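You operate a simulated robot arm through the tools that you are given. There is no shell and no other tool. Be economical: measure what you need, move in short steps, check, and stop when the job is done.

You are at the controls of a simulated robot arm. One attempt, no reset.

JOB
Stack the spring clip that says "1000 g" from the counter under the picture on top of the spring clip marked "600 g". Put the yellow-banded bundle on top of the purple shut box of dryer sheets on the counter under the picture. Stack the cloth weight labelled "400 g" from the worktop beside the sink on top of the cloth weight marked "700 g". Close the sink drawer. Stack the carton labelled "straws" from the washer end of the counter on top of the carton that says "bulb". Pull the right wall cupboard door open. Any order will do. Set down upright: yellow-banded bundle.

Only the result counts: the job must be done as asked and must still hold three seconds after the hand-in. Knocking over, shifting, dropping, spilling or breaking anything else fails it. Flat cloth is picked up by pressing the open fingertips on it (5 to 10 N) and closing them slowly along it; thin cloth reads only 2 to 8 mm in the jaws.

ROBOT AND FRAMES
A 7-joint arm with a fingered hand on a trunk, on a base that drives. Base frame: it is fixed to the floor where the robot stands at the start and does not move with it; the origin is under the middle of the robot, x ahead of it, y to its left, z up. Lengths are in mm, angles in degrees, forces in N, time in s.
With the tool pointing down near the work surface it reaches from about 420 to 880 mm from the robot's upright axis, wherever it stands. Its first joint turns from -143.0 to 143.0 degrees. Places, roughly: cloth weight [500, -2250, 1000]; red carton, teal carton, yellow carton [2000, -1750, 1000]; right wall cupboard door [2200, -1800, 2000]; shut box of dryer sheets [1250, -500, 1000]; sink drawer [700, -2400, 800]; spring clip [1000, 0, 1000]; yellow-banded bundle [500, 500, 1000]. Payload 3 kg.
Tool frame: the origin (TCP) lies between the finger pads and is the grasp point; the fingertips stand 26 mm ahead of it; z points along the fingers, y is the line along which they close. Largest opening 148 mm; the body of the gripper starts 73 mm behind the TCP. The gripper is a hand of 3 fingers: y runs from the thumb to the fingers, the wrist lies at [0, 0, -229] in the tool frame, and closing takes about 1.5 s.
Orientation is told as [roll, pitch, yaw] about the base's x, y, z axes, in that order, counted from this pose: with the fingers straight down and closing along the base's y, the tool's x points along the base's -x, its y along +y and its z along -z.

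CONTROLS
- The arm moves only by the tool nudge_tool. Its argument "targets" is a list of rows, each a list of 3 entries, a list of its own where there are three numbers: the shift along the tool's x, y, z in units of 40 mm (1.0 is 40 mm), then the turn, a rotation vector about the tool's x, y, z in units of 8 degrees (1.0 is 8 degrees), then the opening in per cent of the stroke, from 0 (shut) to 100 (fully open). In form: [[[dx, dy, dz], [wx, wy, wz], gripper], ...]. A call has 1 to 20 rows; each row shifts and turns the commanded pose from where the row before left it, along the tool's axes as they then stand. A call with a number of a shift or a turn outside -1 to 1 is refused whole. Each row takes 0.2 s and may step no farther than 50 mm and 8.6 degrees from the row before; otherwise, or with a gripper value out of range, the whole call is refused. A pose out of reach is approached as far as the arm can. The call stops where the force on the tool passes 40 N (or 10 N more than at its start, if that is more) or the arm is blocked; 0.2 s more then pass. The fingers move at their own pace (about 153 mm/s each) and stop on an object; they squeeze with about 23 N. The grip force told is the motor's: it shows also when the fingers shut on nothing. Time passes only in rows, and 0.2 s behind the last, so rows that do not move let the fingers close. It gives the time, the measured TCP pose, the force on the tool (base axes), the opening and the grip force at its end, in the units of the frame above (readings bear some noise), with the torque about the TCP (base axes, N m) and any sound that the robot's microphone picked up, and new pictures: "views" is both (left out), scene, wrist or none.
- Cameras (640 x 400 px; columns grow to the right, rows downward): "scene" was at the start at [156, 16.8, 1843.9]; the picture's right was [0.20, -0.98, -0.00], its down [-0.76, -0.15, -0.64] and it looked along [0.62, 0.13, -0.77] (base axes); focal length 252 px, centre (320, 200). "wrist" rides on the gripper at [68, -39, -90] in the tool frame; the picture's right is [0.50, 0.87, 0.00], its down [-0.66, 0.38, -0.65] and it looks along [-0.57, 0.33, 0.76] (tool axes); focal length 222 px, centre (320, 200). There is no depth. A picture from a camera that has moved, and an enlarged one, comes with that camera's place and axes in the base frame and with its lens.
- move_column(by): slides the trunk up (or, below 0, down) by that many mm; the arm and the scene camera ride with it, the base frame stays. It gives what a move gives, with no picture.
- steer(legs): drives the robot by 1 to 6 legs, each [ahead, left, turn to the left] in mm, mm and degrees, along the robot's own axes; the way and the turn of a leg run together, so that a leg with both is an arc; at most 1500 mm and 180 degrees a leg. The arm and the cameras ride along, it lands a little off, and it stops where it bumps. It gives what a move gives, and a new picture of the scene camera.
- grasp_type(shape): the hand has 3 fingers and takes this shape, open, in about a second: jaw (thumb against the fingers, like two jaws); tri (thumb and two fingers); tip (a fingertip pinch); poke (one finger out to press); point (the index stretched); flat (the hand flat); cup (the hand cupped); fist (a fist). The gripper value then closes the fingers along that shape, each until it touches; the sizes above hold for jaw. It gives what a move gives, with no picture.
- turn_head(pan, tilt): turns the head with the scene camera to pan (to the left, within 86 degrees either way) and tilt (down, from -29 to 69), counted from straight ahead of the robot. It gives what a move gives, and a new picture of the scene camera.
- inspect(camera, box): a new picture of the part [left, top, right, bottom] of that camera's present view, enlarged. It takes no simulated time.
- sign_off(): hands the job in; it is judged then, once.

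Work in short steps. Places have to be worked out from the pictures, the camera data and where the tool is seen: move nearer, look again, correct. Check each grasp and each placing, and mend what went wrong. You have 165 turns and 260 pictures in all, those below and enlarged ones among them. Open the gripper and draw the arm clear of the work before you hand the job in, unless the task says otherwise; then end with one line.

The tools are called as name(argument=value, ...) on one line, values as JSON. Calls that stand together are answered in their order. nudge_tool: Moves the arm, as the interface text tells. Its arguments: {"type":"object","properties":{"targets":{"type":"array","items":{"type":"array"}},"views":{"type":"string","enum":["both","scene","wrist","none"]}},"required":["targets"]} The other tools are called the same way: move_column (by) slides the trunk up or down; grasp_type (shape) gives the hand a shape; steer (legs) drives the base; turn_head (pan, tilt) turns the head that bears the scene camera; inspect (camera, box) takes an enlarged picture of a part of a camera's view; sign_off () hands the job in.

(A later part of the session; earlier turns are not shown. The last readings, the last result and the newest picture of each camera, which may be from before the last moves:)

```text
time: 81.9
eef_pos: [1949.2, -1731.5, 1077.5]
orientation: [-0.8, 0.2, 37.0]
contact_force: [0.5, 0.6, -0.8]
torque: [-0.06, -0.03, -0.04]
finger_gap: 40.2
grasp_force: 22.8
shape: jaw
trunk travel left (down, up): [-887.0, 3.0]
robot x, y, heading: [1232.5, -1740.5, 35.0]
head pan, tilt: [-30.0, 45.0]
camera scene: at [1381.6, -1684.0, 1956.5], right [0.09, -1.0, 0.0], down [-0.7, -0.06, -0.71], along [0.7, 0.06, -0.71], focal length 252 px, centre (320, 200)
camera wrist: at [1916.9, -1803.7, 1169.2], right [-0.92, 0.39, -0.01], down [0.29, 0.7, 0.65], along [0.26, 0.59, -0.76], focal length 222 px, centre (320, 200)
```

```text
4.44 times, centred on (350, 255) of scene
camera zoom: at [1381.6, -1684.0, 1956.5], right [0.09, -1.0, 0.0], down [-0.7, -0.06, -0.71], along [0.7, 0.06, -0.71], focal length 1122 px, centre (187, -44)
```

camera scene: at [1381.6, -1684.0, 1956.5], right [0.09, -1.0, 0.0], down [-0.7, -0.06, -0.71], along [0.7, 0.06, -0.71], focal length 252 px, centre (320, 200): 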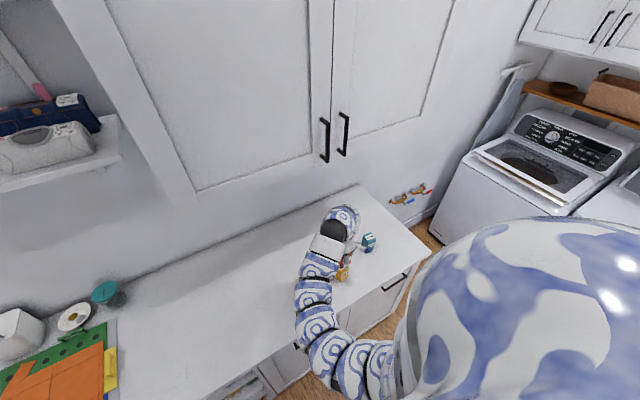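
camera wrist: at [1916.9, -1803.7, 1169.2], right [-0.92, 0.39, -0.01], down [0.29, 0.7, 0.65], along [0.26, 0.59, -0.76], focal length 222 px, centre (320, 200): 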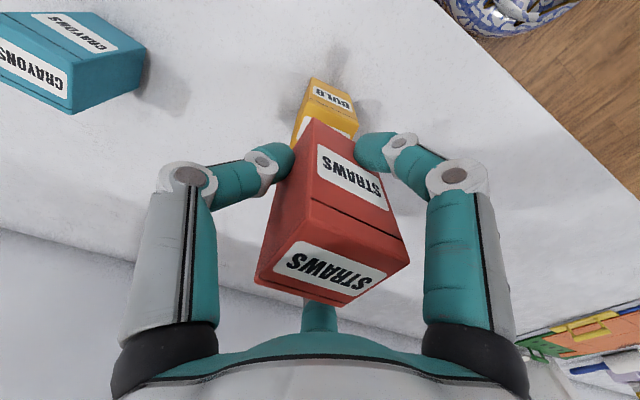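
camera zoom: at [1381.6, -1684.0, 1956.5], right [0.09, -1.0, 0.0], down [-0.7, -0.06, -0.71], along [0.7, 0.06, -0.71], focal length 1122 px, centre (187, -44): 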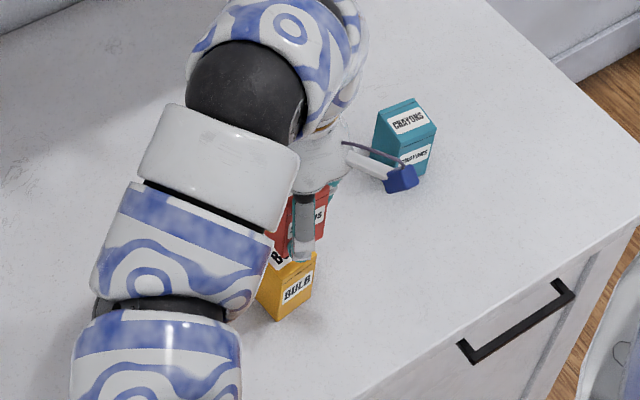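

Red is over the bulb carton within about 3 mm. I correct and lower to just above contact.

nudge_tool(targets=[[[0.045, -0.06, 0.4], [0, 0, 0], 0], [[0, 0, 0.4], [0, 0, 0], 0], [[0, 0, 0.2], [0, 0, 0], 0], [[0, 0, 0], [0, 0, 0], 0]], views="none")

inspect(camera="wrist", box=[240, 60, 420, 320])

inspect(camera="scene", box=[320, 230, 370, 290])

```text
time: 82.9
eef_pos: [1951.8, -1734.8, 1036.9]
orientation: [-0.7, 0.0, 36.9]
contact_force: [-0.2, -0.3, 1.1]
torque: [0.0, 0.06, 0.01]
finger_gap: 40.4
grasp_force: 23.3
shape: jaw
trunk travel left (down, up): [-887.0, 3.0]
robot x, y, heading: [1236.8, -1738.9, 35.2]
head pan, tilt: [-30.0, 45.0]
```

```text
1.54 times, centred on (330, 190) of wrist
camera zoom: at [1918.4, -1805.9, 1127.9], right [-0.92, 0.39, -0.01], down [0.29, 0.7, 0.65], along [0.26, 0.59, -0.76], focal length 342 px, centre (305, 215)
```

zoom: 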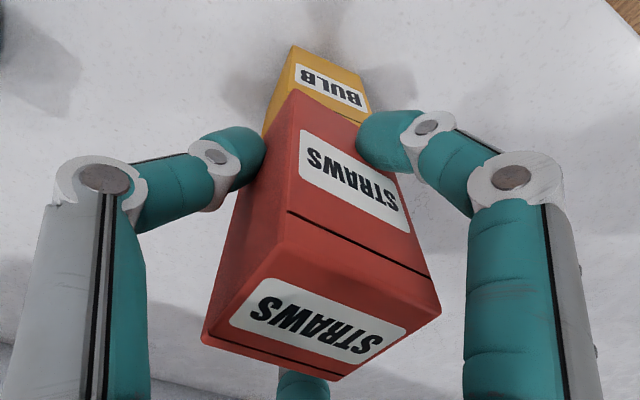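

```text
6.67 times, centred on (345, 260) of scene
camera zoom: at [1381.8, -1684.7, 1956.6], right [0.09, -1.0, 0.0], down [-0.7, -0.06, -0.71], along [0.7, 0.06, -0.71], focal length 1683 px, centre (153, -200)
```

zoom: 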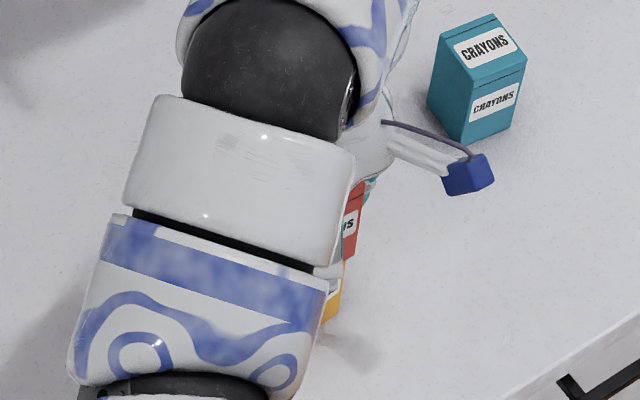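

Bulb and red base corners coincide well. I lower in small steps to contact.

nudge_tool(targets=[[[0, 0, 0.07], [0, 0, 0], 0], [[0, 0, 0.06], [0, 0, 0], 0], [[0, 0, 0.05], [0, 0, 0], 0], [[0, 0, 0], [0, 0, 0], 0]], views="none")

```text
time: 83.7
eef_pos: [1951.1, -1734.5, 1033.3]
orientation: [-1.0, -0.4, 36.7]
contact_force: [-5.0, -0.4, 31.8]
torque: [0.07, 0.22, -0.02]
finger_gap: 43.0
grasp_force: 23.0
shape: jaw
trunk travel left (down, up): [-887.0, 3.0]
robot x, y, heading: [1231.3, -1739.6, 35.0]
head pan, tilt: [-30.0, 45.0]
stopped in row 3: the force on the tool passed its limit (the readings are from after the stop); the commanded pose is now the measured one
```

Firm contact, a bit strong. I back up 2 mm and look before releasing.

nudge_tool(targets=[[[0, 0, -0.05], [0, 0, 0], 0], [[0, 0, 0], [0, 0, 0], 0]], views="wrist")

```text
time: 84.3
eef_pos: [1950.5, -1734.4, 1033.4]
orientation: [-1.0, -0.2, 36.9]
contact_force: [0.3, 0.3, 26.1]
torque: [0.09, 0.05, -0.01]
finger_gap: 43.3
grasp_force: 22.9
shape: jaw
trunk travel left (down, up): [-887.0, 3.0]
robot x, y, heading: [1236.4, -1743.1, 35.3]
head pan, tilt: [-30.0, 45.0]
camera wrist: at [1917.8, -1806.5, 1125.1], right [-0.92, 0.39, -0.02], down [0.29, 0.7, 0.65], along [0.27, 0.59, -0.76], focal length 222 px, centre (320, 200)
```

wrist: 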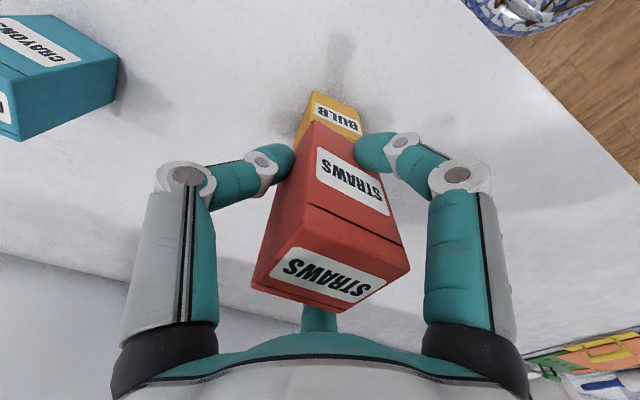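

nudge_tool(targets=[[[0, 0, -0.05], [0, 0, 0], 0], [[0, 0, 0], [0, 0, 0], 0]], views="none")

```text
time: 84.9
eef_pos: [1951.0, -1735.3, 1035.4]
orientation: [-1.0, -0.1, 36.9]
contact_force: [-0.4, 2.3, 8.2]
torque: [0.13, 0.12, -0.01]
finger_gap: 43.2
grasp_force: 23.1
shape: jaw
trunk travel left (down, up): [-887.0, 3.0]
robot x, y, heading: [1232.7, -1736.4, 35.3]
head pan, tilt: [-30.0, 45.0]
```

Now 8 N. I open gently and rise clear.

nudge_tool(targets=[[[0, 0, 0], [0, 0, 0], 32], [[0, 0, 0], [0, 0, 0], 40], [[0, 0, 0], [0, 0, 0], 55], [[0, 0, 0], [0, 0, 0], 65], [[0, 0, 0], [0, 0, 0], 65], [[0, 0, -0.4], [0, 0, 0], 65], [[0, 0, -0.8], [0, 0, 0], 65], [[0, 0, -1], [0, 0, 0], 65], [[0, 0, -1], [0, 0, 0], 65], [[0, 0, 0], [0, 0, 0], 65]], views="both")

```text
time: 87.1
eef_pos: [1951.6, -1735.8, 1162.4]
orientation: [-0.9, -0.1, 36.9]
contact_force: [0.1, 0.3, 0.0]
torque: [-0.05, -0.02, 0.0]
finger_gap: 95.7
grasp_force: 0.0
shape: jaw
trunk travel left (down, up): [-887.0, 3.0]
robot x, y, heading: [1236.1, -1736.6, 35.3]
head pan, tilt: [-30.0, 45.0]
camera scene: at [1382.0, -1684.7, 1956.5], right [0.09, -1.0, 0.0], down [-0.7, -0.06, -0.71], along [0.7, 0.06, -0.71], focal length 252 px, centre (320, 200)
camera wrist: at [1918.4, -1806.5, 1254.0], right [-0.92, 0.39, -0.01], down [0.29, 0.7, 0.65], along [0.27, 0.59, -0.76], focal length 222 px, centre (320, 200)
```

scene: 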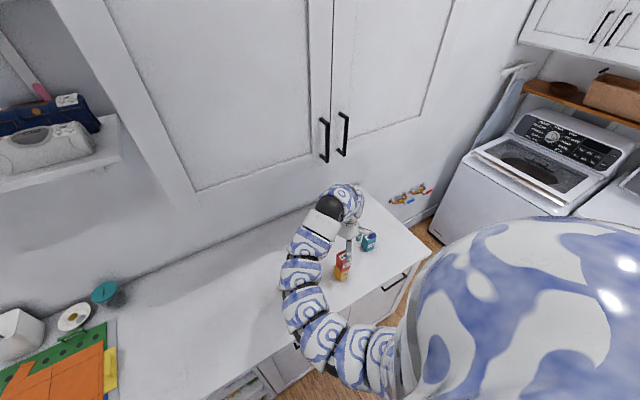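
wrist: 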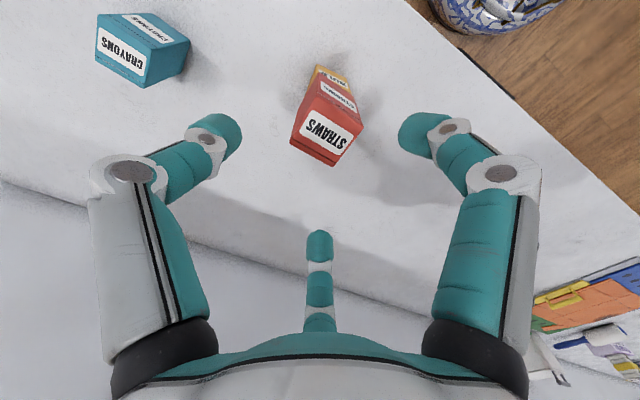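

The stack stands. Now the right wall cupboard door: I pull the arm in a bit and look up at its handle.

turn_head(pan=-30, tilt=15)

steer(legs=[[-150, -250, 1]])

```text
time: 88.1
eef_pos: [1950.0, -1734.6, 1162.1]
orientation: [-0.9, 0.0, 36.8]
contact_force: [0.3, 0.5, -0.2]
torque: [0.0, -0.04, 0.01]
finger_gap: 95.9
grasp_force: 0.2
shape: jaw
trunk travel left (down, up): [-887.0, 3.0]
robot x, y, heading: [1234.4, -1736.4, 35.5]
head pan, tilt: [-30.0, 15.0]
camera scene: at [1393.9, -1683.5, 2003.3], right [0.09, -1.0, 0.0], down [-0.26, -0.02, -0.97], along [0.96, 0.09, -0.26], focal length 252 px, centre (320, 200)
```

scene: 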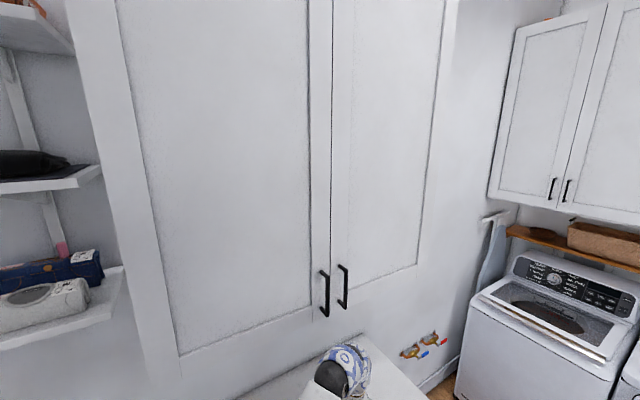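

```text
time: 90.1
eef_pos: [1975.6, -2015.4, 1162.6]
orientation: [-0.9, -0.2, 37.9]
contact_force: [-0.3, 0.8, 0.5]
torque: [-0.01, 0.0, -0.03]
finger_gap: 95.8
grasp_force: 0.0
shape: jaw
trunk travel left (down, up): [-887.0, 3.0]
robot x, y, heading: [1261.2, -2033.2, 36.1]
head pan, tilt: [-30.0, 15.0]
camera scene: at [1417.0, -1973.8, 2003.4], right [0.11, -0.99, 0.0], down [-0.26, -0.03, -0.97], along [0.96, 0.1, -0.26], focal length 252 px, centre (320, 200)
```

scene: 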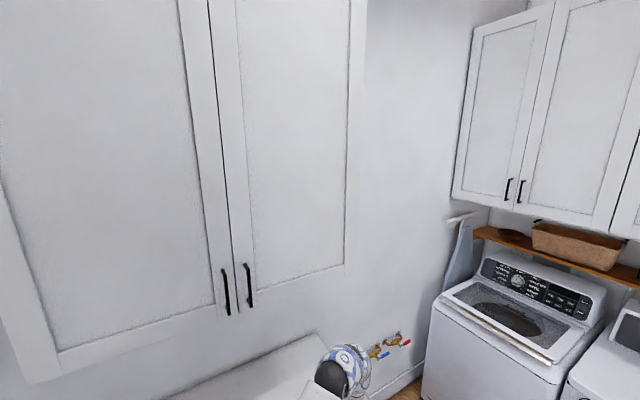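

Triangulated: the right door's handle is a vertical bar at about (2061, -1690), z from 1475 to 1627, hinge about 395 mm to its right. I raise the hand while turning it to point forward horizontally.

nudge_tool(targets=[[[0, 0, -0.875], [0, -1, 0], 65], [[-0.122, 0, -0.866], [0, -1, 0], 65], [[-0.241, 0, -0.841], [0, -1, 0], 65], [[-0.356, 0, -0.799], [0, -1, 0], 65], [[-0.464, 0, -0.742], [0, -1, 0], 65], [[-0.562, 0, -0.67], [0, -1, 0], 65], [[-0.65, 0, -0.585], [0, -1, 0], 65], [[-0.725, 0, -0.489], [0, -1, 0], 65], [[-0.786, 0, -0.384], [0, -1, 0], 65], [[-0.832, 0, -0.27], [0, -1, 0], 65], [[-0.862, 0, -0.152], [0, -1, 0], 65], [[0, 0, 0], [0, -0.25, 0], 65]], views="both")

```text
time: 92.7
eef_pos: [2104.3, -2163.6, 1403.0]
orientation: [-37.7, -84.9, 71.4]
contact_force: [0.2, -0.2, -0.8]
torque: [0.03, 0.02, 0.0]
finger_gap: 96.1
grasp_force: 0.1
shape: jaw
out of reach, approached as far as the arm can: row 3, 4, 5, 6, 7, 8
trunk travel left (down, up): [-887.0, 3.0]
robot x, y, heading: [1256.9, -2028.3, 36.2]
head pan, tilt: [-30.0, 15.0]
camera scene: at [1416.9, -1971.6, 2003.3], right [0.11, -0.99, 0.0], down [-0.26, -0.03, -0.97], along [0.96, 0.1, -0.26], focal length 252 px, centre (320, 200)
camera wrist: at [2048.1, -2252.5, 1345.0], right [-0.5, 0.68, -0.54], down [-0.73, 0.01, 0.68], along [0.46, 0.74, 0.49], focal length 222 px, centre (320, 200)
```

scene: 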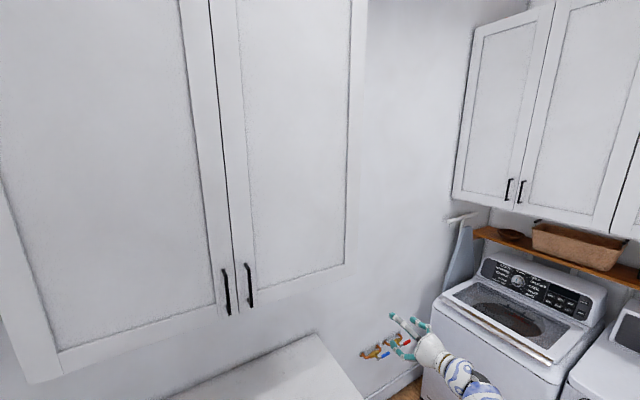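
wrist: 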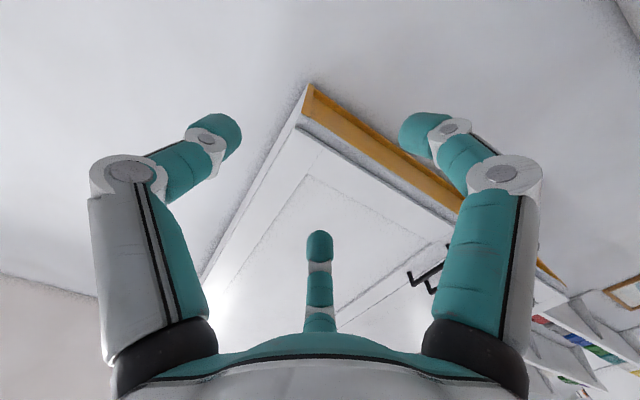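

The hand now points forward, but lies right of the door at z 1403. I move it left and up to in front of the handle, staying about 100 mm off the door.

nudge_tool(targets=[[[-0.37, 1, 0], [0, 0, 0], 65], [[-0.37, 1, 0], [0, 0, 0], 65], [[-0.37, 1, 0], [0, 0, 0], 65], [[-0.37, 1, 0.1], [0, 0, 0], 65], [[-0.37, 1, 0.1], [0, 0, 0], 65], [[-0.37, 1, 0.2], [0, 0, 0], 65], [[-0.37, 1, 0.4], [0, 0, 0], 65], [[-0.37, 1, 0.5], [0, 0, 0], 65], [[-0.37, 1, 0.5], [0, 0, 0], 65], [[-0.37, 1, 0.5], [0, 0, 0], 65], [[0, 0, 0], [0, 0, 0], 65]], views="both")

```text
time: 95.1
eef_pos: [2048.8, -2049.4, 1421.5]
orientation: [-37.9, -84.9, 71.7]
contact_force: [0.2, 0.6, -0.4]
torque: [0.01, -0.01, -0.01]
finger_gap: 96.2
grasp_force: 0.1
shape: jaw
out of reach, approached as far as the arm can: row 3, 4, 5, 6, 7, 8, 9, 10
trunk travel left (down, up): [-887.0, 3.0]
robot x, y, heading: [1256.2, -2031.5, 36.1]
head pan, tilt: [-30.0, 15.0]
camera scene: at [1416.8, -1972.3, 2003.4], right [0.11, -0.99, 0.0], down [-0.26, -0.03, -0.97], along [0.96, 0.1, -0.26], focal length 252 px, centre (320, 200)
camera wrist: at [1992.6, -2139.4, 1363.4], right [-0.5, 0.68, -0.55], down [-0.74, 0.01, 0.68], along [0.46, 0.74, 0.49], focal length 222 px, centre (320, 200)
```

scene: 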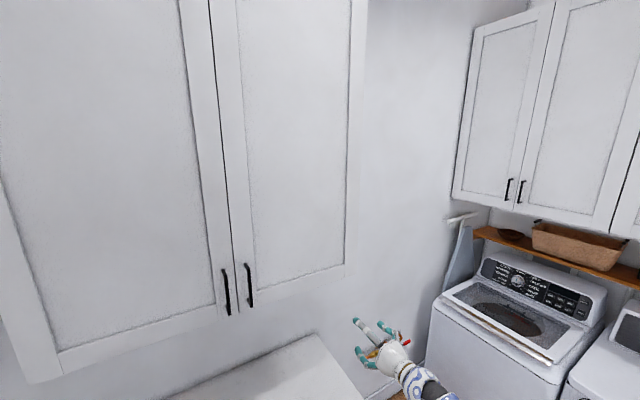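
wrist: 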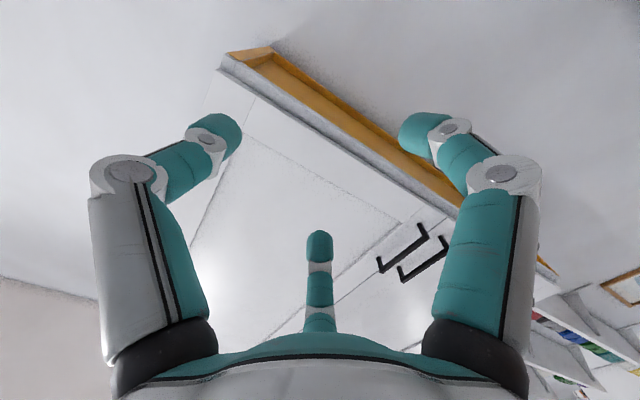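

The arm can't fold that close (the shoulder sits high). Standing further left gives it room, so I drive 450 mm left and then approach the handle from there.

steer(legs=[[0, 450, 0]])

nudge_tool(targets=[[[-0.3, -0.5, 0.6], [0, 0, 0], 65], [[-0.4, -0.5, 0.6], [0, 0, 0], 65], [[-0.5, -0.5, 0.5], [0, 0, 0], 65], [[-0.5, -0.5, 0.4], [0, 0, 0], 65], [[-0.5, -0.5, 0.3], [0, 0, 0], 65], [[-0.5, -0.5, 0.3], [0, 0, 0], 65], [[-0.5, -0.4, 0], [0, 0, 0], 65], [[0, 0, 0], [0, 0, 0], 65]], views="both")

```text
time: 97.8
eef_pos: [1779.0, -1685.5, 1420.4]
orientation: [-38.3, -84.9, 71.7]
contact_force: [-0.7, 0.3, 0.1]
torque: [0.01, -0.03, 0.01]
finger_gap: 96.3
grasp_force: 0.0
shape: jaw
trunk travel left (down, up): [-887.0, 3.0]
robot x, y, heading: [992.0, -1661.1, 35.7]
head pan, tilt: [-30.0, 15.0]
camera scene: at [1147.7, -1602.7, 2003.4], right [0.1, -0.99, 0.0], down [-0.26, -0.03, -0.97], along [0.96, 0.1, -0.26], focal length 252 px, centre (320, 200)
```

scene: 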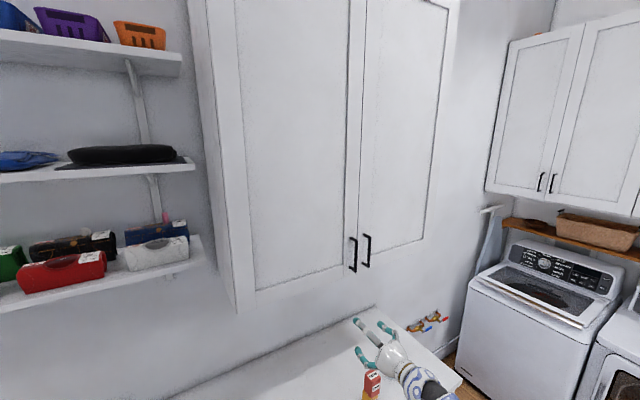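

```text
time: 99.7
eef_pos: [1948.4, -1730.7, 1548.1]
orientation: [-37.5, -84.9, 70.9]
contact_force: [-0.1, -0.5, 0.4]
torque: [0.0, 0.01, -0.04]
finger_gap: 96.1
grasp_force: 0.1
shape: jaw
trunk travel left (down, up): [-887.0, 3.0]
robot x, y, heading: [987.4, -1662.3, 35.7]
head pan, tilt: [-30.0, 15.0]
camera scene: at [1148.3, -1603.3, 2003.3], right [0.1, -0.99, 0.0], down [-0.26, -0.03, -0.97], along [0.96, 0.1, -0.26], focal length 252 px, centre (320, 200)
camera wrist: at [1893.1, -1818.9, 1490.2], right [-0.49, 0.68, -0.55], down [-0.73, 0.01, 0.68], along [0.47, 0.73, 0.49], focal length 222 px, centre (320, 200)
```

scene: 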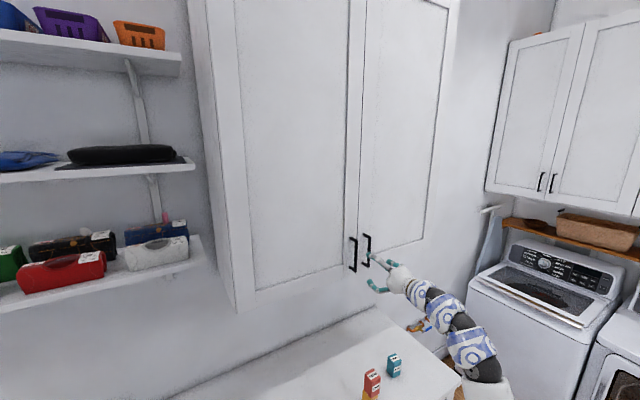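
wrist: 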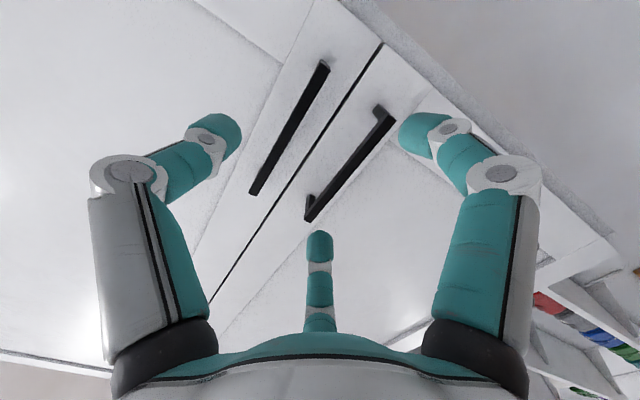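

The right door's handle computes to (2058, -1686), z ≈ 1495–1640. I centre on it and advance to 40 mm short of it.

nudge_tool(targets=[[[-0.3, -0.3, 0.4], [0, 0, 0], 65], [[-0.3, -0.3, 0.4], [0, 0, 0], 65], [[0, 0, 0.5], [0, 0, 0], 65], [[0, 0, 0.5], [0, 0, 0], 65], [[0, 0, 0], [0, 0, 0], 65]], views="wrist")

```text
time: 100.8
eef_pos: [2023.2, -1708.1, 1567.8]
orientation: [-38.1, -84.9, 71.5]
contact_force: [0.0, -0.2, -0.6]
torque: [0.02, 0.01, -0.01]
finger_gap: 96.0
grasp_force: 0.2
shape: jaw
trunk travel left (down, up): [-887.0, 3.0]
robot x, y, heading: [991.4, -1661.8, 35.7]
head pan, tilt: [-30.0, 15.0]
camera wrist: at [1966.1, -1797.1, 1510.0], right [-0.49, 0.68, -0.55], down [-0.74, 0.01, 0.68], along [0.47, 0.73, 0.49], focal length 222 px, centre (320, 200)
```

wrist: 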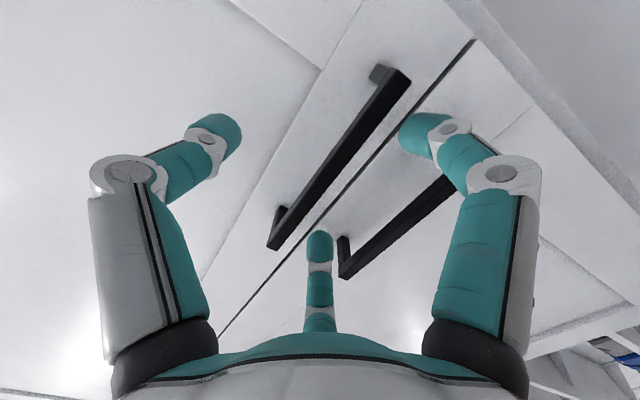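

Handle is nearly centred, 6 mm left. I advance the last 32 mm.

nudge_tool(targets=[[[-0.1, 0.15, 0.3], [0, 0, 0], 65], [[0, 0, 0.25], [0, 0, 0], 65], [[0, 0, 0.25], [0, 0, 0], 65], [[0, 0, 0], [0, 0, 0], 65]], views="wrist")

```text
time: 101.7
eef_pos: [2040.1, -1695.6, 1573.2]
orientation: [-40.7, -85.2, 73.8]
contact_force: [-30.4, -16.5, -0.8]
torque: [0.76, -1.4, 1.28]
finger_gap: 94.9
grasp_force: 0.1
shape: jaw
trunk travel left (down, up): [-887.0, 3.0]
robot x, y, heading: [990.7, -1662.2, 35.6]
head pan, tilt: [-30.0, 15.0]
stopped in row 4: the force on the tool passed its limit (the readings are from after the stop); the commanded pose is now the measured one
camera wrist: at [1983.7, -1784.1, 1514.2], right [-0.48, 0.68, -0.55], down [-0.74, 0.02, 0.67], along [0.47, 0.73, 0.5], focal length 222 px, centre (320, 200)
```

wrist: 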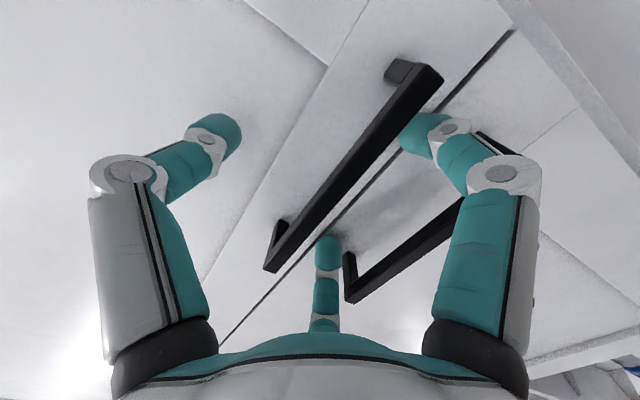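

A finger met the bar: it lies about 11 mm left of the TCP. I back off, open wider, shift left and advance again.

nudge_tool(targets=[[[0, 0, -0.5], [0, 0, 0], 85], [[0, 0.3, 0], [0, 0, 0], 85], [[0, 0, 0.3], [0, 0, 0], 85], [[0, 0, 0.2], [0, 0, 0], 85], [[0, 0, 0.2], [0, 0, 0], 85], [[0, 0, 0], [0, 0, 0], 85]], views="wrist")

```text
time: 102.7
eef_pos: [2035.9, -1692.4, 1570.0]
orientation: [-40.6, -85.0, 73.1]
contact_force: [-25.5, -21.9, -4.7]
torque: [1.05, -1.5, 1.31]
finger_gap: 122.3
grasp_force: 0.0
shape: jaw
trunk travel left (down, up): [-887.0, 3.0]
robot x, y, heading: [988.5, -1664.0, 35.4]
head pan, tilt: [-30.0, 15.0]
stopped in row 5: the force on the tool passed its limit (the readings are from after the stop); the commanded pose is now the measured one
camera wrist: at [1977.9, -1780.7, 1510.7], right [-0.48, 0.69, -0.55], down [-0.74, 0.02, 0.67], along [0.47, 0.73, 0.5], focal length 222 px, centre (320, 200)
```

wrist: 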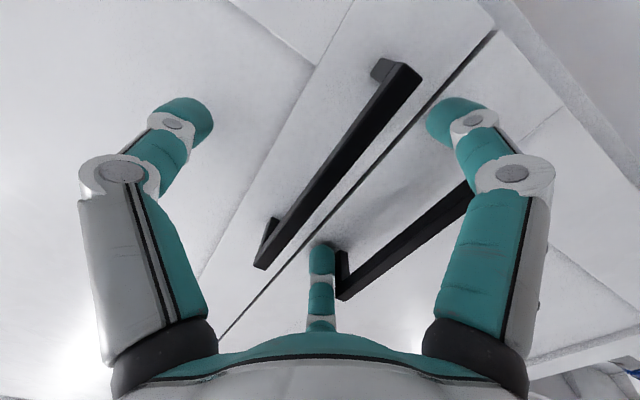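

At d ≈ 650 the fingertips seem to touch the door face itself, so the bar should be at the TCP depth. I back off 5 mm and close on the bar.

nudge_tool(targets=[[[0, 0, -0.15], [0, 0, 0], 85], [[0, 0, 0], [0, 0, 0], 60], [[0, 0, 0], [0, 0, 0], 40], [[0, 0, 0], [0, 0, 0], 20], [[0, 0, 0], [0, 0, 0], 0], [[0, 0, 0], [0, 0, 0], 0], [[0, 0, 0], [0, 0, 0], 0], [[0, 0, 0], [0, 0, 0], 0], [[0, 0, 0], [0, 0, 0], 0]], views="wrist")

```text
time: 104.7
eef_pos: [2034.8, -1688.5, 1566.5]
orientation: [-38.7, -84.8, 71.7]
contact_force: [3.6, -5.3, 1.5]
torque: [0.0, 0.0, 0.02]
finger_gap: 5.3
grasp_force: 23.2
shape: jaw
trunk travel left (down, up): [-887.0, 3.0]
robot x, y, heading: [985.7, -1659.8, 35.7]
head pan, tilt: [-30.0, 15.0]
camera wrist: at [1977.4, -1776.3, 1508.7], right [-0.48, 0.68, -0.55], down [-0.74, 0.02, 0.68], along [0.47, 0.73, 0.49], focal length 222 px, centre (320, 200)
```

wrist: 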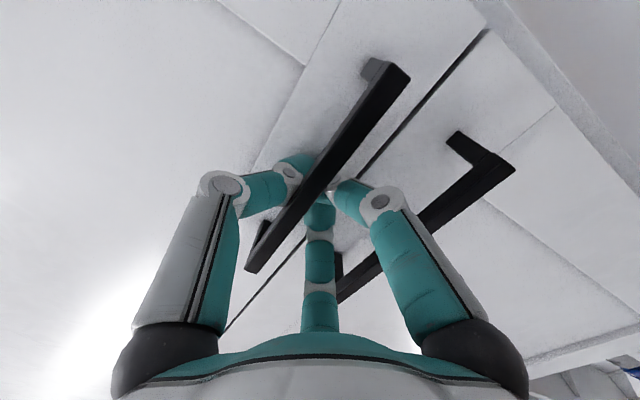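

The fingers hook behind the bar (gap 5 mm, 23 N). I pull back gently along the opening arc, turning the hand slightly with the door.

nudge_tool(targets=[[[0, 0, -0.3], [0, 0, 0], 0], [[0, 0, -0.4], [-0.2, 0, 0], 0], [[0, -0.03, -0.5], [-0.3, 0, 0], 0], [[0, -0.05, -0.5], [-0.3, 0, 0], 0], [[0, -0.05, -0.5], [-0.3, 0, 0], 0], [[0, 0, 0], [0, 0, 0], 0]], views="both")

```text
time: 106.1
eef_pos: [1972.5, -1750.7, 1566.8]
orientation: [-25.5, -84.5, 66.6]
contact_force: [23.3, -19.0, -10.5]
torque: [0.03, 0.14, 0.27]
finger_gap: 3.6
grasp_force: 22.7
shape: jaw
trunk travel left (down, up): [-887.0, 3.0]
robot x, y, heading: [986.9, -1661.1, 35.6]
head pan, tilt: [-30.0, 15.0]
stopped in row 6: the force on the tool passed its limit (the readings are from after the stop); the commanded pose is now the measured one
camera scene: at [1154.1, -1608.5, 2003.0], right [0.1, -1.0, 0.0], down [-0.26, -0.02, -0.97], along [0.96, 0.09, -0.26], focal length 252 px, centre (320, 200)
camera wrist: at [1927.5, -1845.4, 1510.0], right [-0.59, 0.61, -0.53], down [-0.72, -0.08, 0.69], along [0.38, 0.79, 0.48], focal length 222 px, centre (320, 200)
```

scene: 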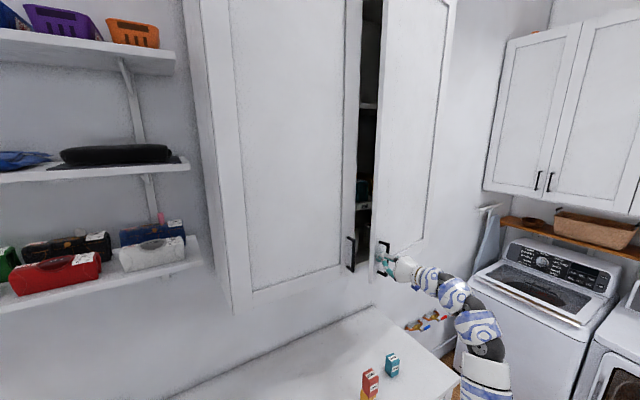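
wrist: 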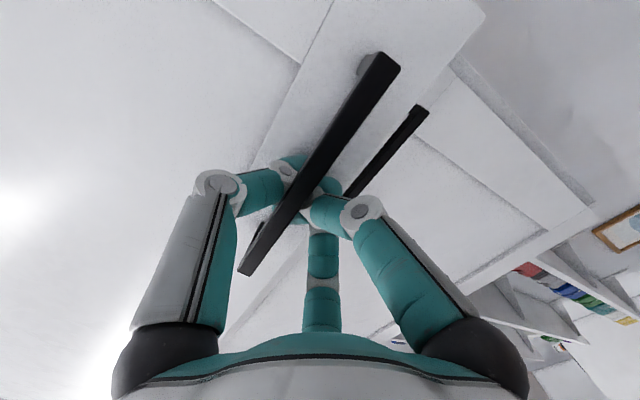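

The door is open about 13° and the hand is being drawn rightwards, as an arc demands. I continue along the tangent, turning with the door.

nudge_tool(targets=[[[0, -0.15, -0.35], [-0.3, 0, 0], 0], [[0, -0.15, -0.48], [-0.35, 0, 0], 0], [[0, -0.13, -0.48], [-0.35, 0, 0], 0], [[0, -0.12, -0.48], [-0.35, 0, 0], 0], [[0, -0.12, -0.48], [-0.35, 0, 0], 0], [[0, -0.12, -0.48], [-0.35, 0, 0], 0], [[0, 0, 0], [0, 0, 0], 0]], views="both")

```text
time: 107.7
eef_pos: [1922.3, -1847.0, 1581.5]
orientation: [-11.0, -84.7, 68.9]
contact_force: [13.0, -4.6, -23.8]
torque: [0.15, 0.21, 0.14]
finger_gap: 2.4
grasp_force: 23.2
shape: jaw
trunk travel left (down, up): [-887.0, 3.0]
robot x, y, heading: [989.7, -1666.3, 35.3]
head pan, tilt: [-30.0, 15.0]
camera scene: at [1154.5, -1605.9, 2002.9], right [0.1, -1.0, 0.0], down [-0.26, -0.02, -0.96], along [0.96, 0.09, -0.26], focal length 252 px, centre (320, 200)
camera wrist: at [1904.4, -1951.8, 1522.7], right [-0.75, 0.42, -0.51], down [-0.64, -0.29, 0.71], along [0.14, 0.86, 0.49], focal length 222 px, centre (320, 200)
```

scene: 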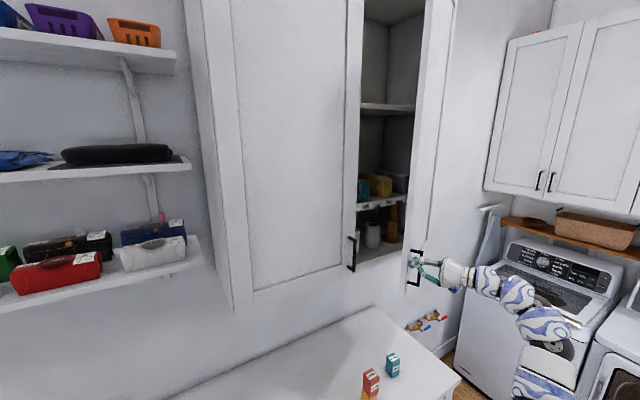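
wrist: 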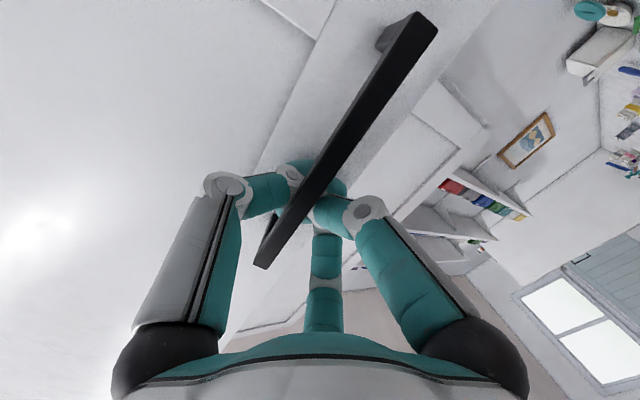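

The door is about 30° open. I continue along the arc, letting the hand come down the drift of 12 mm.

nudge_tool(targets=[[[0.15, -0.12, -0.46], [-0.35, 0, 0], 0], [[0.15, -0.12, -0.46], [-0.35, 0, 0], 0], [[0.08, -0.12, -0.48], [-0.35, 0, 0], 0], [[0.05, -0.12, -0.48], [-0.35, 0, 0], 0], [[0.05, -0.12, -0.48], [-0.35, 0, 0], 0], [[0.05, -0.12, -0.48], [-0.35, 0, 0], 0], [[0.05, -0.12, -0.48], [-0.35, 0, 0], 0], [[0.05, -0.12, -0.48], [-0.35, 0, 0], 0], [[0, 0, 0], [0, 0, 0], 0]], views="scene")

```text
time: 109.6
eef_pos: [1888.6, -1979.1, 1572.2]
orientation: [11.1, -84.7, 68.6]
contact_force: [24.3, -2.3, 5.1]
torque: [-0.18, -0.12, 0.21]
finger_gap: 4.1
grasp_force: 23.3
shape: jaw
out of reach, approached as far as the arm can: row 8
trunk travel left (down, up): [-887.0, 3.0]
robot x, y, heading: [992.7, -1659.8, 35.8]
head pan, tilt: [-30.0, 15.0]
stopped in row 9: the force on the tool passed its limit (the readings are from after the stop); the commanded pose is now the measured one
camera scene: at [1154.3, -1605.8, 2002.5], right [0.1, -0.99, 0.0], down [-0.26, -0.03, -0.97], along [0.96, 0.1, -0.26], focal length 252 px, centre (320, 200)
```

scene: 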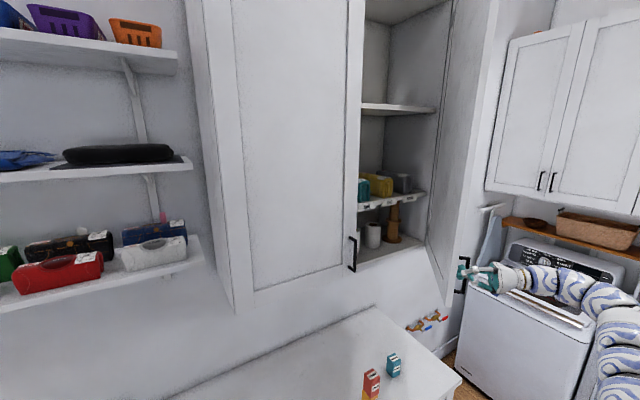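

The door is about 50° open and the arm is at its reach limit here. Keeping the hook on the bar, I drive the base along the chord of the arc to swing the door further.

steer(legs=[[-34, -58, 0]])

```text
time: 110.6
eef_pos: [1892.1, -2045.5, 1573.2]
orientation: [11.6, -84.7, 68.1]
contact_force: [20.6, 2.2, 3.9]
torque: [-0.05, -0.17, 0.69]
finger_gap: 3.5
grasp_force: 23.1
shape: jaw
trunk travel left (down, up): [-887.0, 3.0]
robot x, y, heading: [994.3, -1729.5, 35.8]
head pan, tilt: [-30.0, 15.0]
camera scene: at [1158.3, -1672.2, 2003.1], right [0.1, -0.99, 0.0], down [-0.26, -0.02, -0.97], along [0.96, 0.1, -0.26], focal length 252 px, centre (320, 200)
```

scene: 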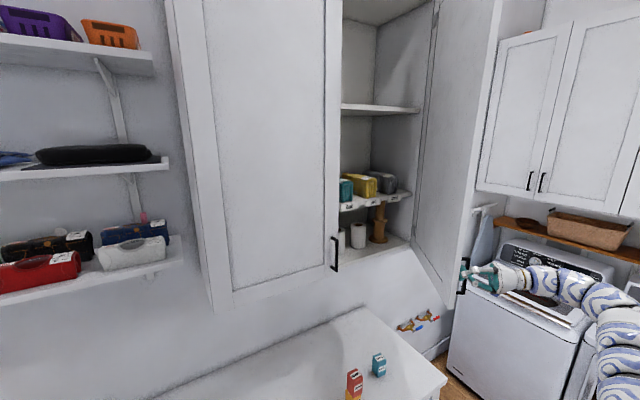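

It follows nicely (about 57°). One more leg, mostly sideways.

steer(legs=[[-14, -70, 0]])

steer(legs=[[0, -60, 0]])

```text
time: 111.7
eef_pos: [1916.4, -2111.8, 1577.4]
orientation: [9.1, -84.8, 70.7]
contact_force: [-20.2, -6.4, -8.2]
torque: [0.16, -0.13, -0.18]
finger_gap: 1.1
grasp_force: 23.1
shape: jaw
trunk travel left (down, up): [-887.0, 3.0]
robot x, y, heading: [1022.2, -1789.7, 35.8]
head pan, tilt: [-30.0, 15.0]
camera scene: at [1179.7, -1739.2, 2003.8], right [0.1, -0.99, 0.0], down [-0.26, -0.02, -0.97], along [0.96, 0.1, -0.26], focal length 252 px, centre (320, 200)
```

scene: 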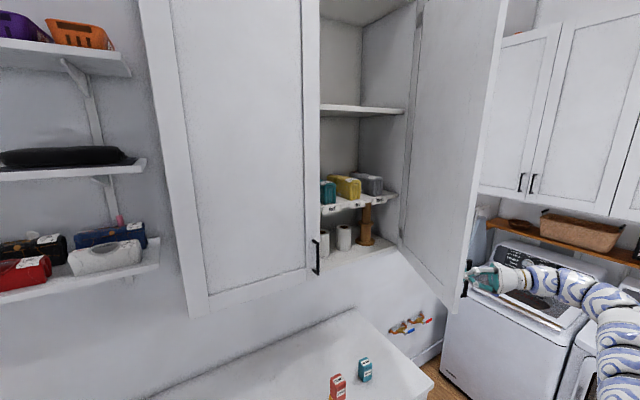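

```text
time: 112.7
eef_pos: [1936.3, -2160.5, 1575.8]
orientation: [9.1, -84.8, 70.0]
contact_force: [-17.9, -11.2, -1.3]
torque: [0.1, -0.05, -0.38]
finger_gap: 1.3
grasp_force: 23.6
shape: jaw
trunk travel left (down, up): [-887.0, 3.0]
robot x, y, heading: [1049.8, -1829.0, 35.5]
head pan, tilt: [-30.0, 15.0]
stopped in leg 1: the force on the tool passed its limit (the readings are from after the stop); the commanded pose is now the measured one
camera scene: at [1206.3, -1779.2, 2003.9], right [0.1, -1.0, 0.0], down [-0.26, -0.02, -0.97], along [0.96, 0.09, -0.26], focal length 252 px, centre (320, 200)
```

scene: 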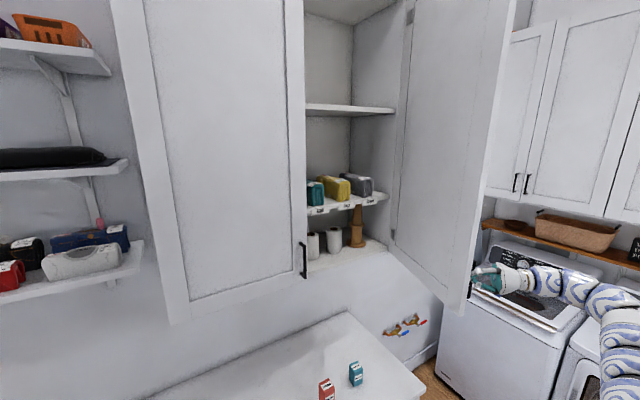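

The door stands about 72–75° open. I open the fingers and back straight off the bar.

nudge_tool(targets=[[[0, 0, 0], [0, 0, 0], 40], [[0, 0, 0], [0, 0, 0], 80], [[0, 0, 0], [0, 0, 0], 80], [[0, 0, 0], [0, 0, 0], 80], [[0, 0, -0.3], [0, 0, 0], 80], [[0, 0, -0.5], [0, 0, 0], 80], [[0, 0, -0.6], [0, 0, 0], 80], [[0, 0, -0.7], [0, 0, 0], 80], [[0, 0, 0], [0, 0, 0], 80]], views="both")

```text
time: 114.7
eef_pos: [1900.1, -2183.5, 1591.1]
orientation: [11.1, -84.5, 67.3]
contact_force: [0.3, 0.4, -0.9]
torque: [0.0, 0.0, 0.0]
finger_gap: 118.0
grasp_force: 0.1
shape: jaw
out of reach, approached as far as the arm can: row 5, 6, 7, 8
trunk travel left (down, up): [-887.0, 3.0]
robot x, y, heading: [1050.3, -1828.8, 35.5]
head pan, tilt: [-30.0, 15.0]
camera scene: at [1209.6, -1773.0, 2003.3], right [0.1, -1.0, 0.0], down [-0.26, -0.03, -0.97], along [0.96, 0.09, -0.26], focal length 252 px, centre (320, 200)
camera wrist: at [1916.1, -2285.6, 1532.4], right [-0.87, 0.13, -0.48], down [-0.48, -0.51, 0.72], along [-0.15, 0.85, 0.5], focal length 222 px, centre (320, 200)
```

scene: 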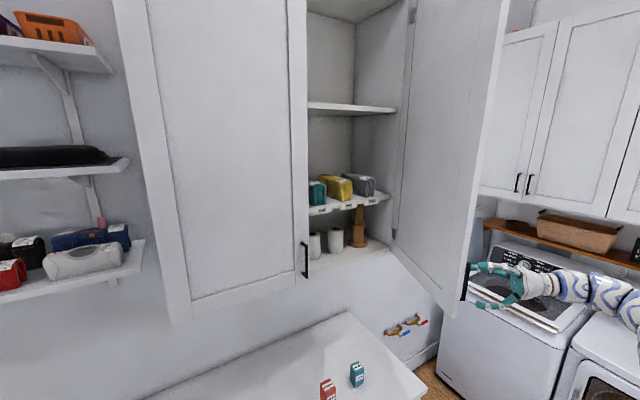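
wrist: 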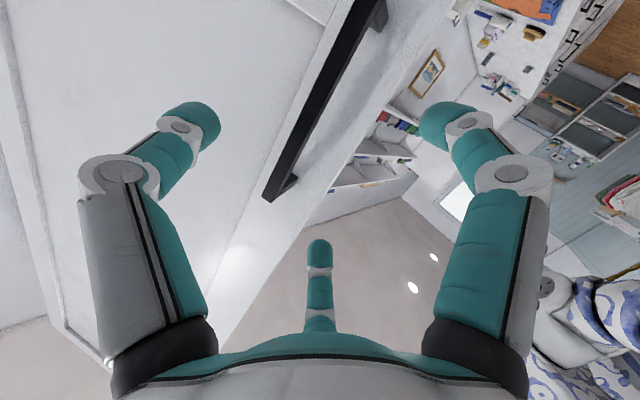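

The hand is about 30 mm off the bar and clear. I drive the base back and right to draw the hand away from the door.

steer(legs=[[-50, -130, 0]])

turn_head(pan=-86, tilt=35)

```text
time: 116.0
eef_pos: [1930.8, -2318.9, 1591.6]
orientation: [11.4, -84.7, 67.3]
contact_force: [0.1, -1.6, 0.5]
torque: [0.04, 0.0, 0.0]
finger_gap: 118.0
grasp_force: 0.2
shape: jaw
trunk travel left (down, up): [-887.0, 3.0]
robot x, y, heading: [1080.8, -1962.9, 35.8]
head pan, tilt: [-30.0, 15.0]
camera scene: at [1242.1, -1909.0, 2003.4], right [0.1, -1.0, 0.0], down [-0.26, -0.02, -0.97], along [0.96, 0.09, -0.26], focal length 252 px, centre (320, 200)
```

scene: 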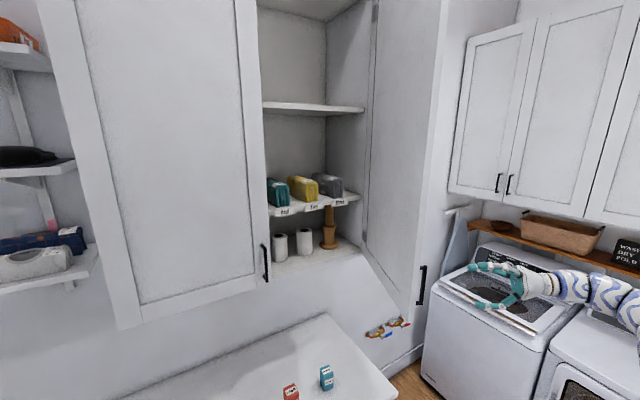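

```text
time: 117.2
eef_pos: [1931.2, -2316.7, 1590.8]
orientation: [10.9, -84.6, 67.7]
contact_force: [-0.9, -0.5, -0.2]
torque: [0.01, -0.01, 0.0]
finger_gap: 118.0
grasp_force: 0.2
shape: jaw
trunk travel left (down, up): [-887.0, 3.0]
robot x, y, heading: [1083.8, -1962.1, 35.5]
head pan, tilt: [-85.9, 35.0]
camera scene: at [1204.6, -1983.4, 1971.4], right [-0.77, -0.64, 0.0], down [-0.37, 0.44, -0.82], along [0.52, -0.63, -0.57], focal length 252 px, centre (320, 200)
```

scene: 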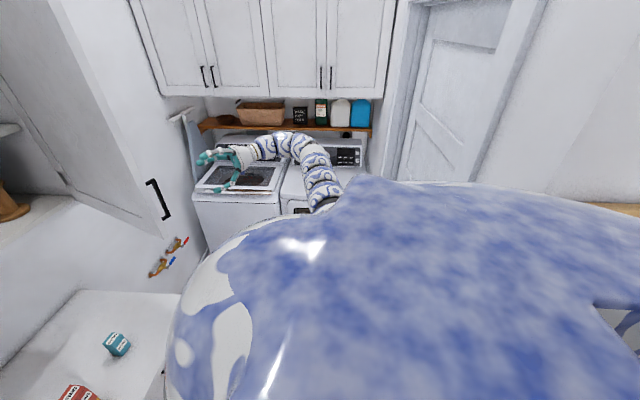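

The door is open. Now I bring the hand back to pointing down, lower it below the door's bottom edge, before driving to the sink side.

nudge_tool(targets=[[[0.75, 0, 0], [0, 1, 0], 50], [[0.743, 0, 0.104], [0, 1, 0], 50], [[0.721, 0, 0.207], [0, 1, 0], 50], [[0.685, 0, 0.305], [0, 1, 0], 50], [[0.636, 0, 0.397], [0, 1, 0], 50], [[0.575, 0, 0.482], [0, 1, 0], 50], [[0.502, 0, 0.557], [0, 1, 0], 50], [[0.419, 0, 0.622], [0, 1, 0], 50], [[0.329, 0, 0.674], [0, 1, 0], 50], [[0.232, 0, 0.713], [0, 1, 0], 50], [[0.13, 0, 0.739], [0, 1, 0], 50]], views="scene")

```text
time: 119.6
eef_pos: [1956.1, -2320.6, 1304.0]
orientation: [1.8, -4.7, 76.9]
contact_force: [-0.4, 0.2, -0.2]
torque: [0.0, 0.07, -0.02]
finger_gap: 74.1
grasp_force: 0.0
shape: jaw
out of reach, approached as far as the arm can: row 1, 2, 3, 4, 5, 6, 7, 8, 9, 10, 11
trunk travel left (down, up): [-887.0, 3.0]
robot x, y, heading: [1082.8, -1959.5, 35.4]
head pan, tilt: [-85.9, 35.0]
camera scene: at [1207.5, -1981.8, 1971.1], right [-0.77, -0.64, 0.0], down [-0.37, 0.44, -0.82], along [0.52, -0.63, -0.57], focal length 252 px, centre (320, 200)
```

scene: 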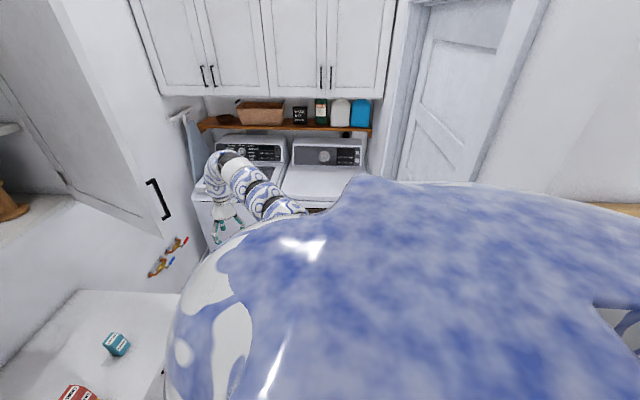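

The hand points down again. I bring it lower and back from the door, then drive left along the corridor.

nudge_tool(targets=[[[0.6, 0.5, 0.6], [0, 0.3, 0], 50], [[0.6, 0.5, 0.7], [0, 0.3, 0], 50], [[0.6, 0.5, 0.7], [0, 0, 0], 50], [[0.6, 0.5, 0.7], [0, 0, 0], 50], [[0.6, 0.5, 0.7], [0, 0, 0], 50]], views="none")

steer(legs=[[40, 620, 0]])

```text
time: 120.8
eef_pos: [1954.5, -2320.9, 1306.3]
orientation: [1.8, -4.8, 77.0]
contact_force: [0.7, 0.6, -0.5]
torque: [0.01, 0.04, 0.0]
finger_gap: 74.1
grasp_force: 0.1
shape: jaw
out of reach, approached as far as the arm can: row 1, 2, 3, 4, 5
trunk travel left (down, up): [-887.0, 3.0]
robot x, y, heading: [1079.5, -1965.6, 35.9]
head pan, tilt: [-85.9, 35.0]
```

```text
time: 124.2
eef_pos: [1642.6, -1833.4, 1306.6]
orientation: [1.9, -4.8, 75.9]
contact_force: [-0.5, -0.6, 0.6]
torque: [-0.02, 0.0, 0.03]
finger_gap: 74.2
grasp_force: 0.1
shape: jaw
trunk travel left (down, up): [-887.0, 3.0]
robot x, y, heading: [777.7, -1458.0, 34.6]
head pan, tilt: [-85.9, 35.0]
camera scene: at [898.7, -1481.3, 1971.4], right [-0.78, -0.62, 0.0], down [-0.36, 0.45, -0.82], along [0.51, -0.64, -0.57], focal length 252 px, centre (320, 200)
```

scene: 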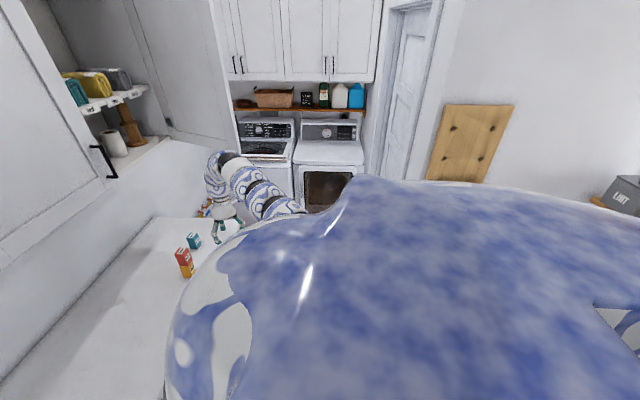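

The arm refused that direction, and the base moved fine without contact. I try pulling the hand straight towards the robot and down instead.

nudge_tool(targets=[[[-0.15, 0.7, 0.6], [0, 0, 0], 50], [[-0.15, 0.7, 0.6], [0, 0, 0], 50], [[-0.15, 0.7, 0.6], [0, 0, 0], 50], [[-0.15, 0.7, 0.6], [0, 0, 0], 50]], views="none")

turn_head(pan=-60, tilt=25)

```text
time: 125.2
eef_pos: [1642.4, -1832.8, 1305.9]
orientation: [1.9, -4.8, 75.9]
contact_force: [-0.1, -0.3, 0.0]
torque: [-0.03, -0.03, 0.03]
finger_gap: 74.2
grasp_force: 0.1
shape: jaw
out of reach, approached as far as the arm can: row 1, 2, 3, 4
trunk travel left (down, up): [-887.0, 3.0]
robot x, y, heading: [777.3, -1460.4, 34.6]
head pan, tilt: [-85.9, 35.0]
```

```text
time: 126.0
eef_pos: [1641.4, -1833.4, 1304.9]
orientation: [1.8, -4.8, 75.9]
contact_force: [-0.9, -0.3, 0.5]
torque: [0.0, 0.01, 0.01]
finger_gap: 74.0
grasp_force: 0.1
shape: jaw
trunk travel left (down, up): [-887.0, 3.0]
robot x, y, heading: [779.5, -1456.6, 34.6]
head pan, tilt: [-60.0, 25.0]
camera scene: at [927.3, -1452.9, 1987.1], right [-0.43, -0.9, 0.0], down [-0.38, 0.18, -0.91], along [0.82, -0.39, -0.42], focal length 252 px, centre (320, 200)
```

scene: 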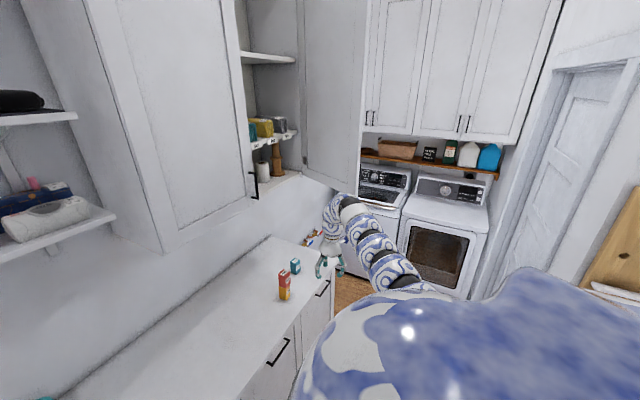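

The wrist is probably twisted to its limit. I untwist the hand about its own axis.

nudge_tool(targets=[[[0, 0, 0], [0, 0.3, 1], 50], [[0, 0, 0], [0, 0.3, 1], 50], [[0, 0, 0], [0, 0, 1], 50], [[0, 0, 0], [0, 0, 1], 50], [[0, 0, 0], [0, 0, 1], 50], [[0, 0, 0], [0, 0, 1], 50], [[0, 0, 0], [0, 0, 1], 50], [[0, 0, 0], [0, 0, 1], 50], [[0, 0, 0], [0, 0, 1], 50], [[0, 0, 0], [0, 0, 1], 50]], views="none")

```text
time: 128.2
eef_pos: [1640.0, -1836.3, 1305.1]
orientation: [0.6, 2.4, -3.9]
contact_force: [-0.3, -0.2, 0.8]
torque: [0.02, -0.01, -0.03]
finger_gap: 74.3
grasp_force: 0.0
shape: jaw
trunk travel left (down, up): [-887.0, 3.0]
robot x, y, heading: [779.0, -1459.3, 34.4]
head pan, tilt: [-60.0, 25.0]
```

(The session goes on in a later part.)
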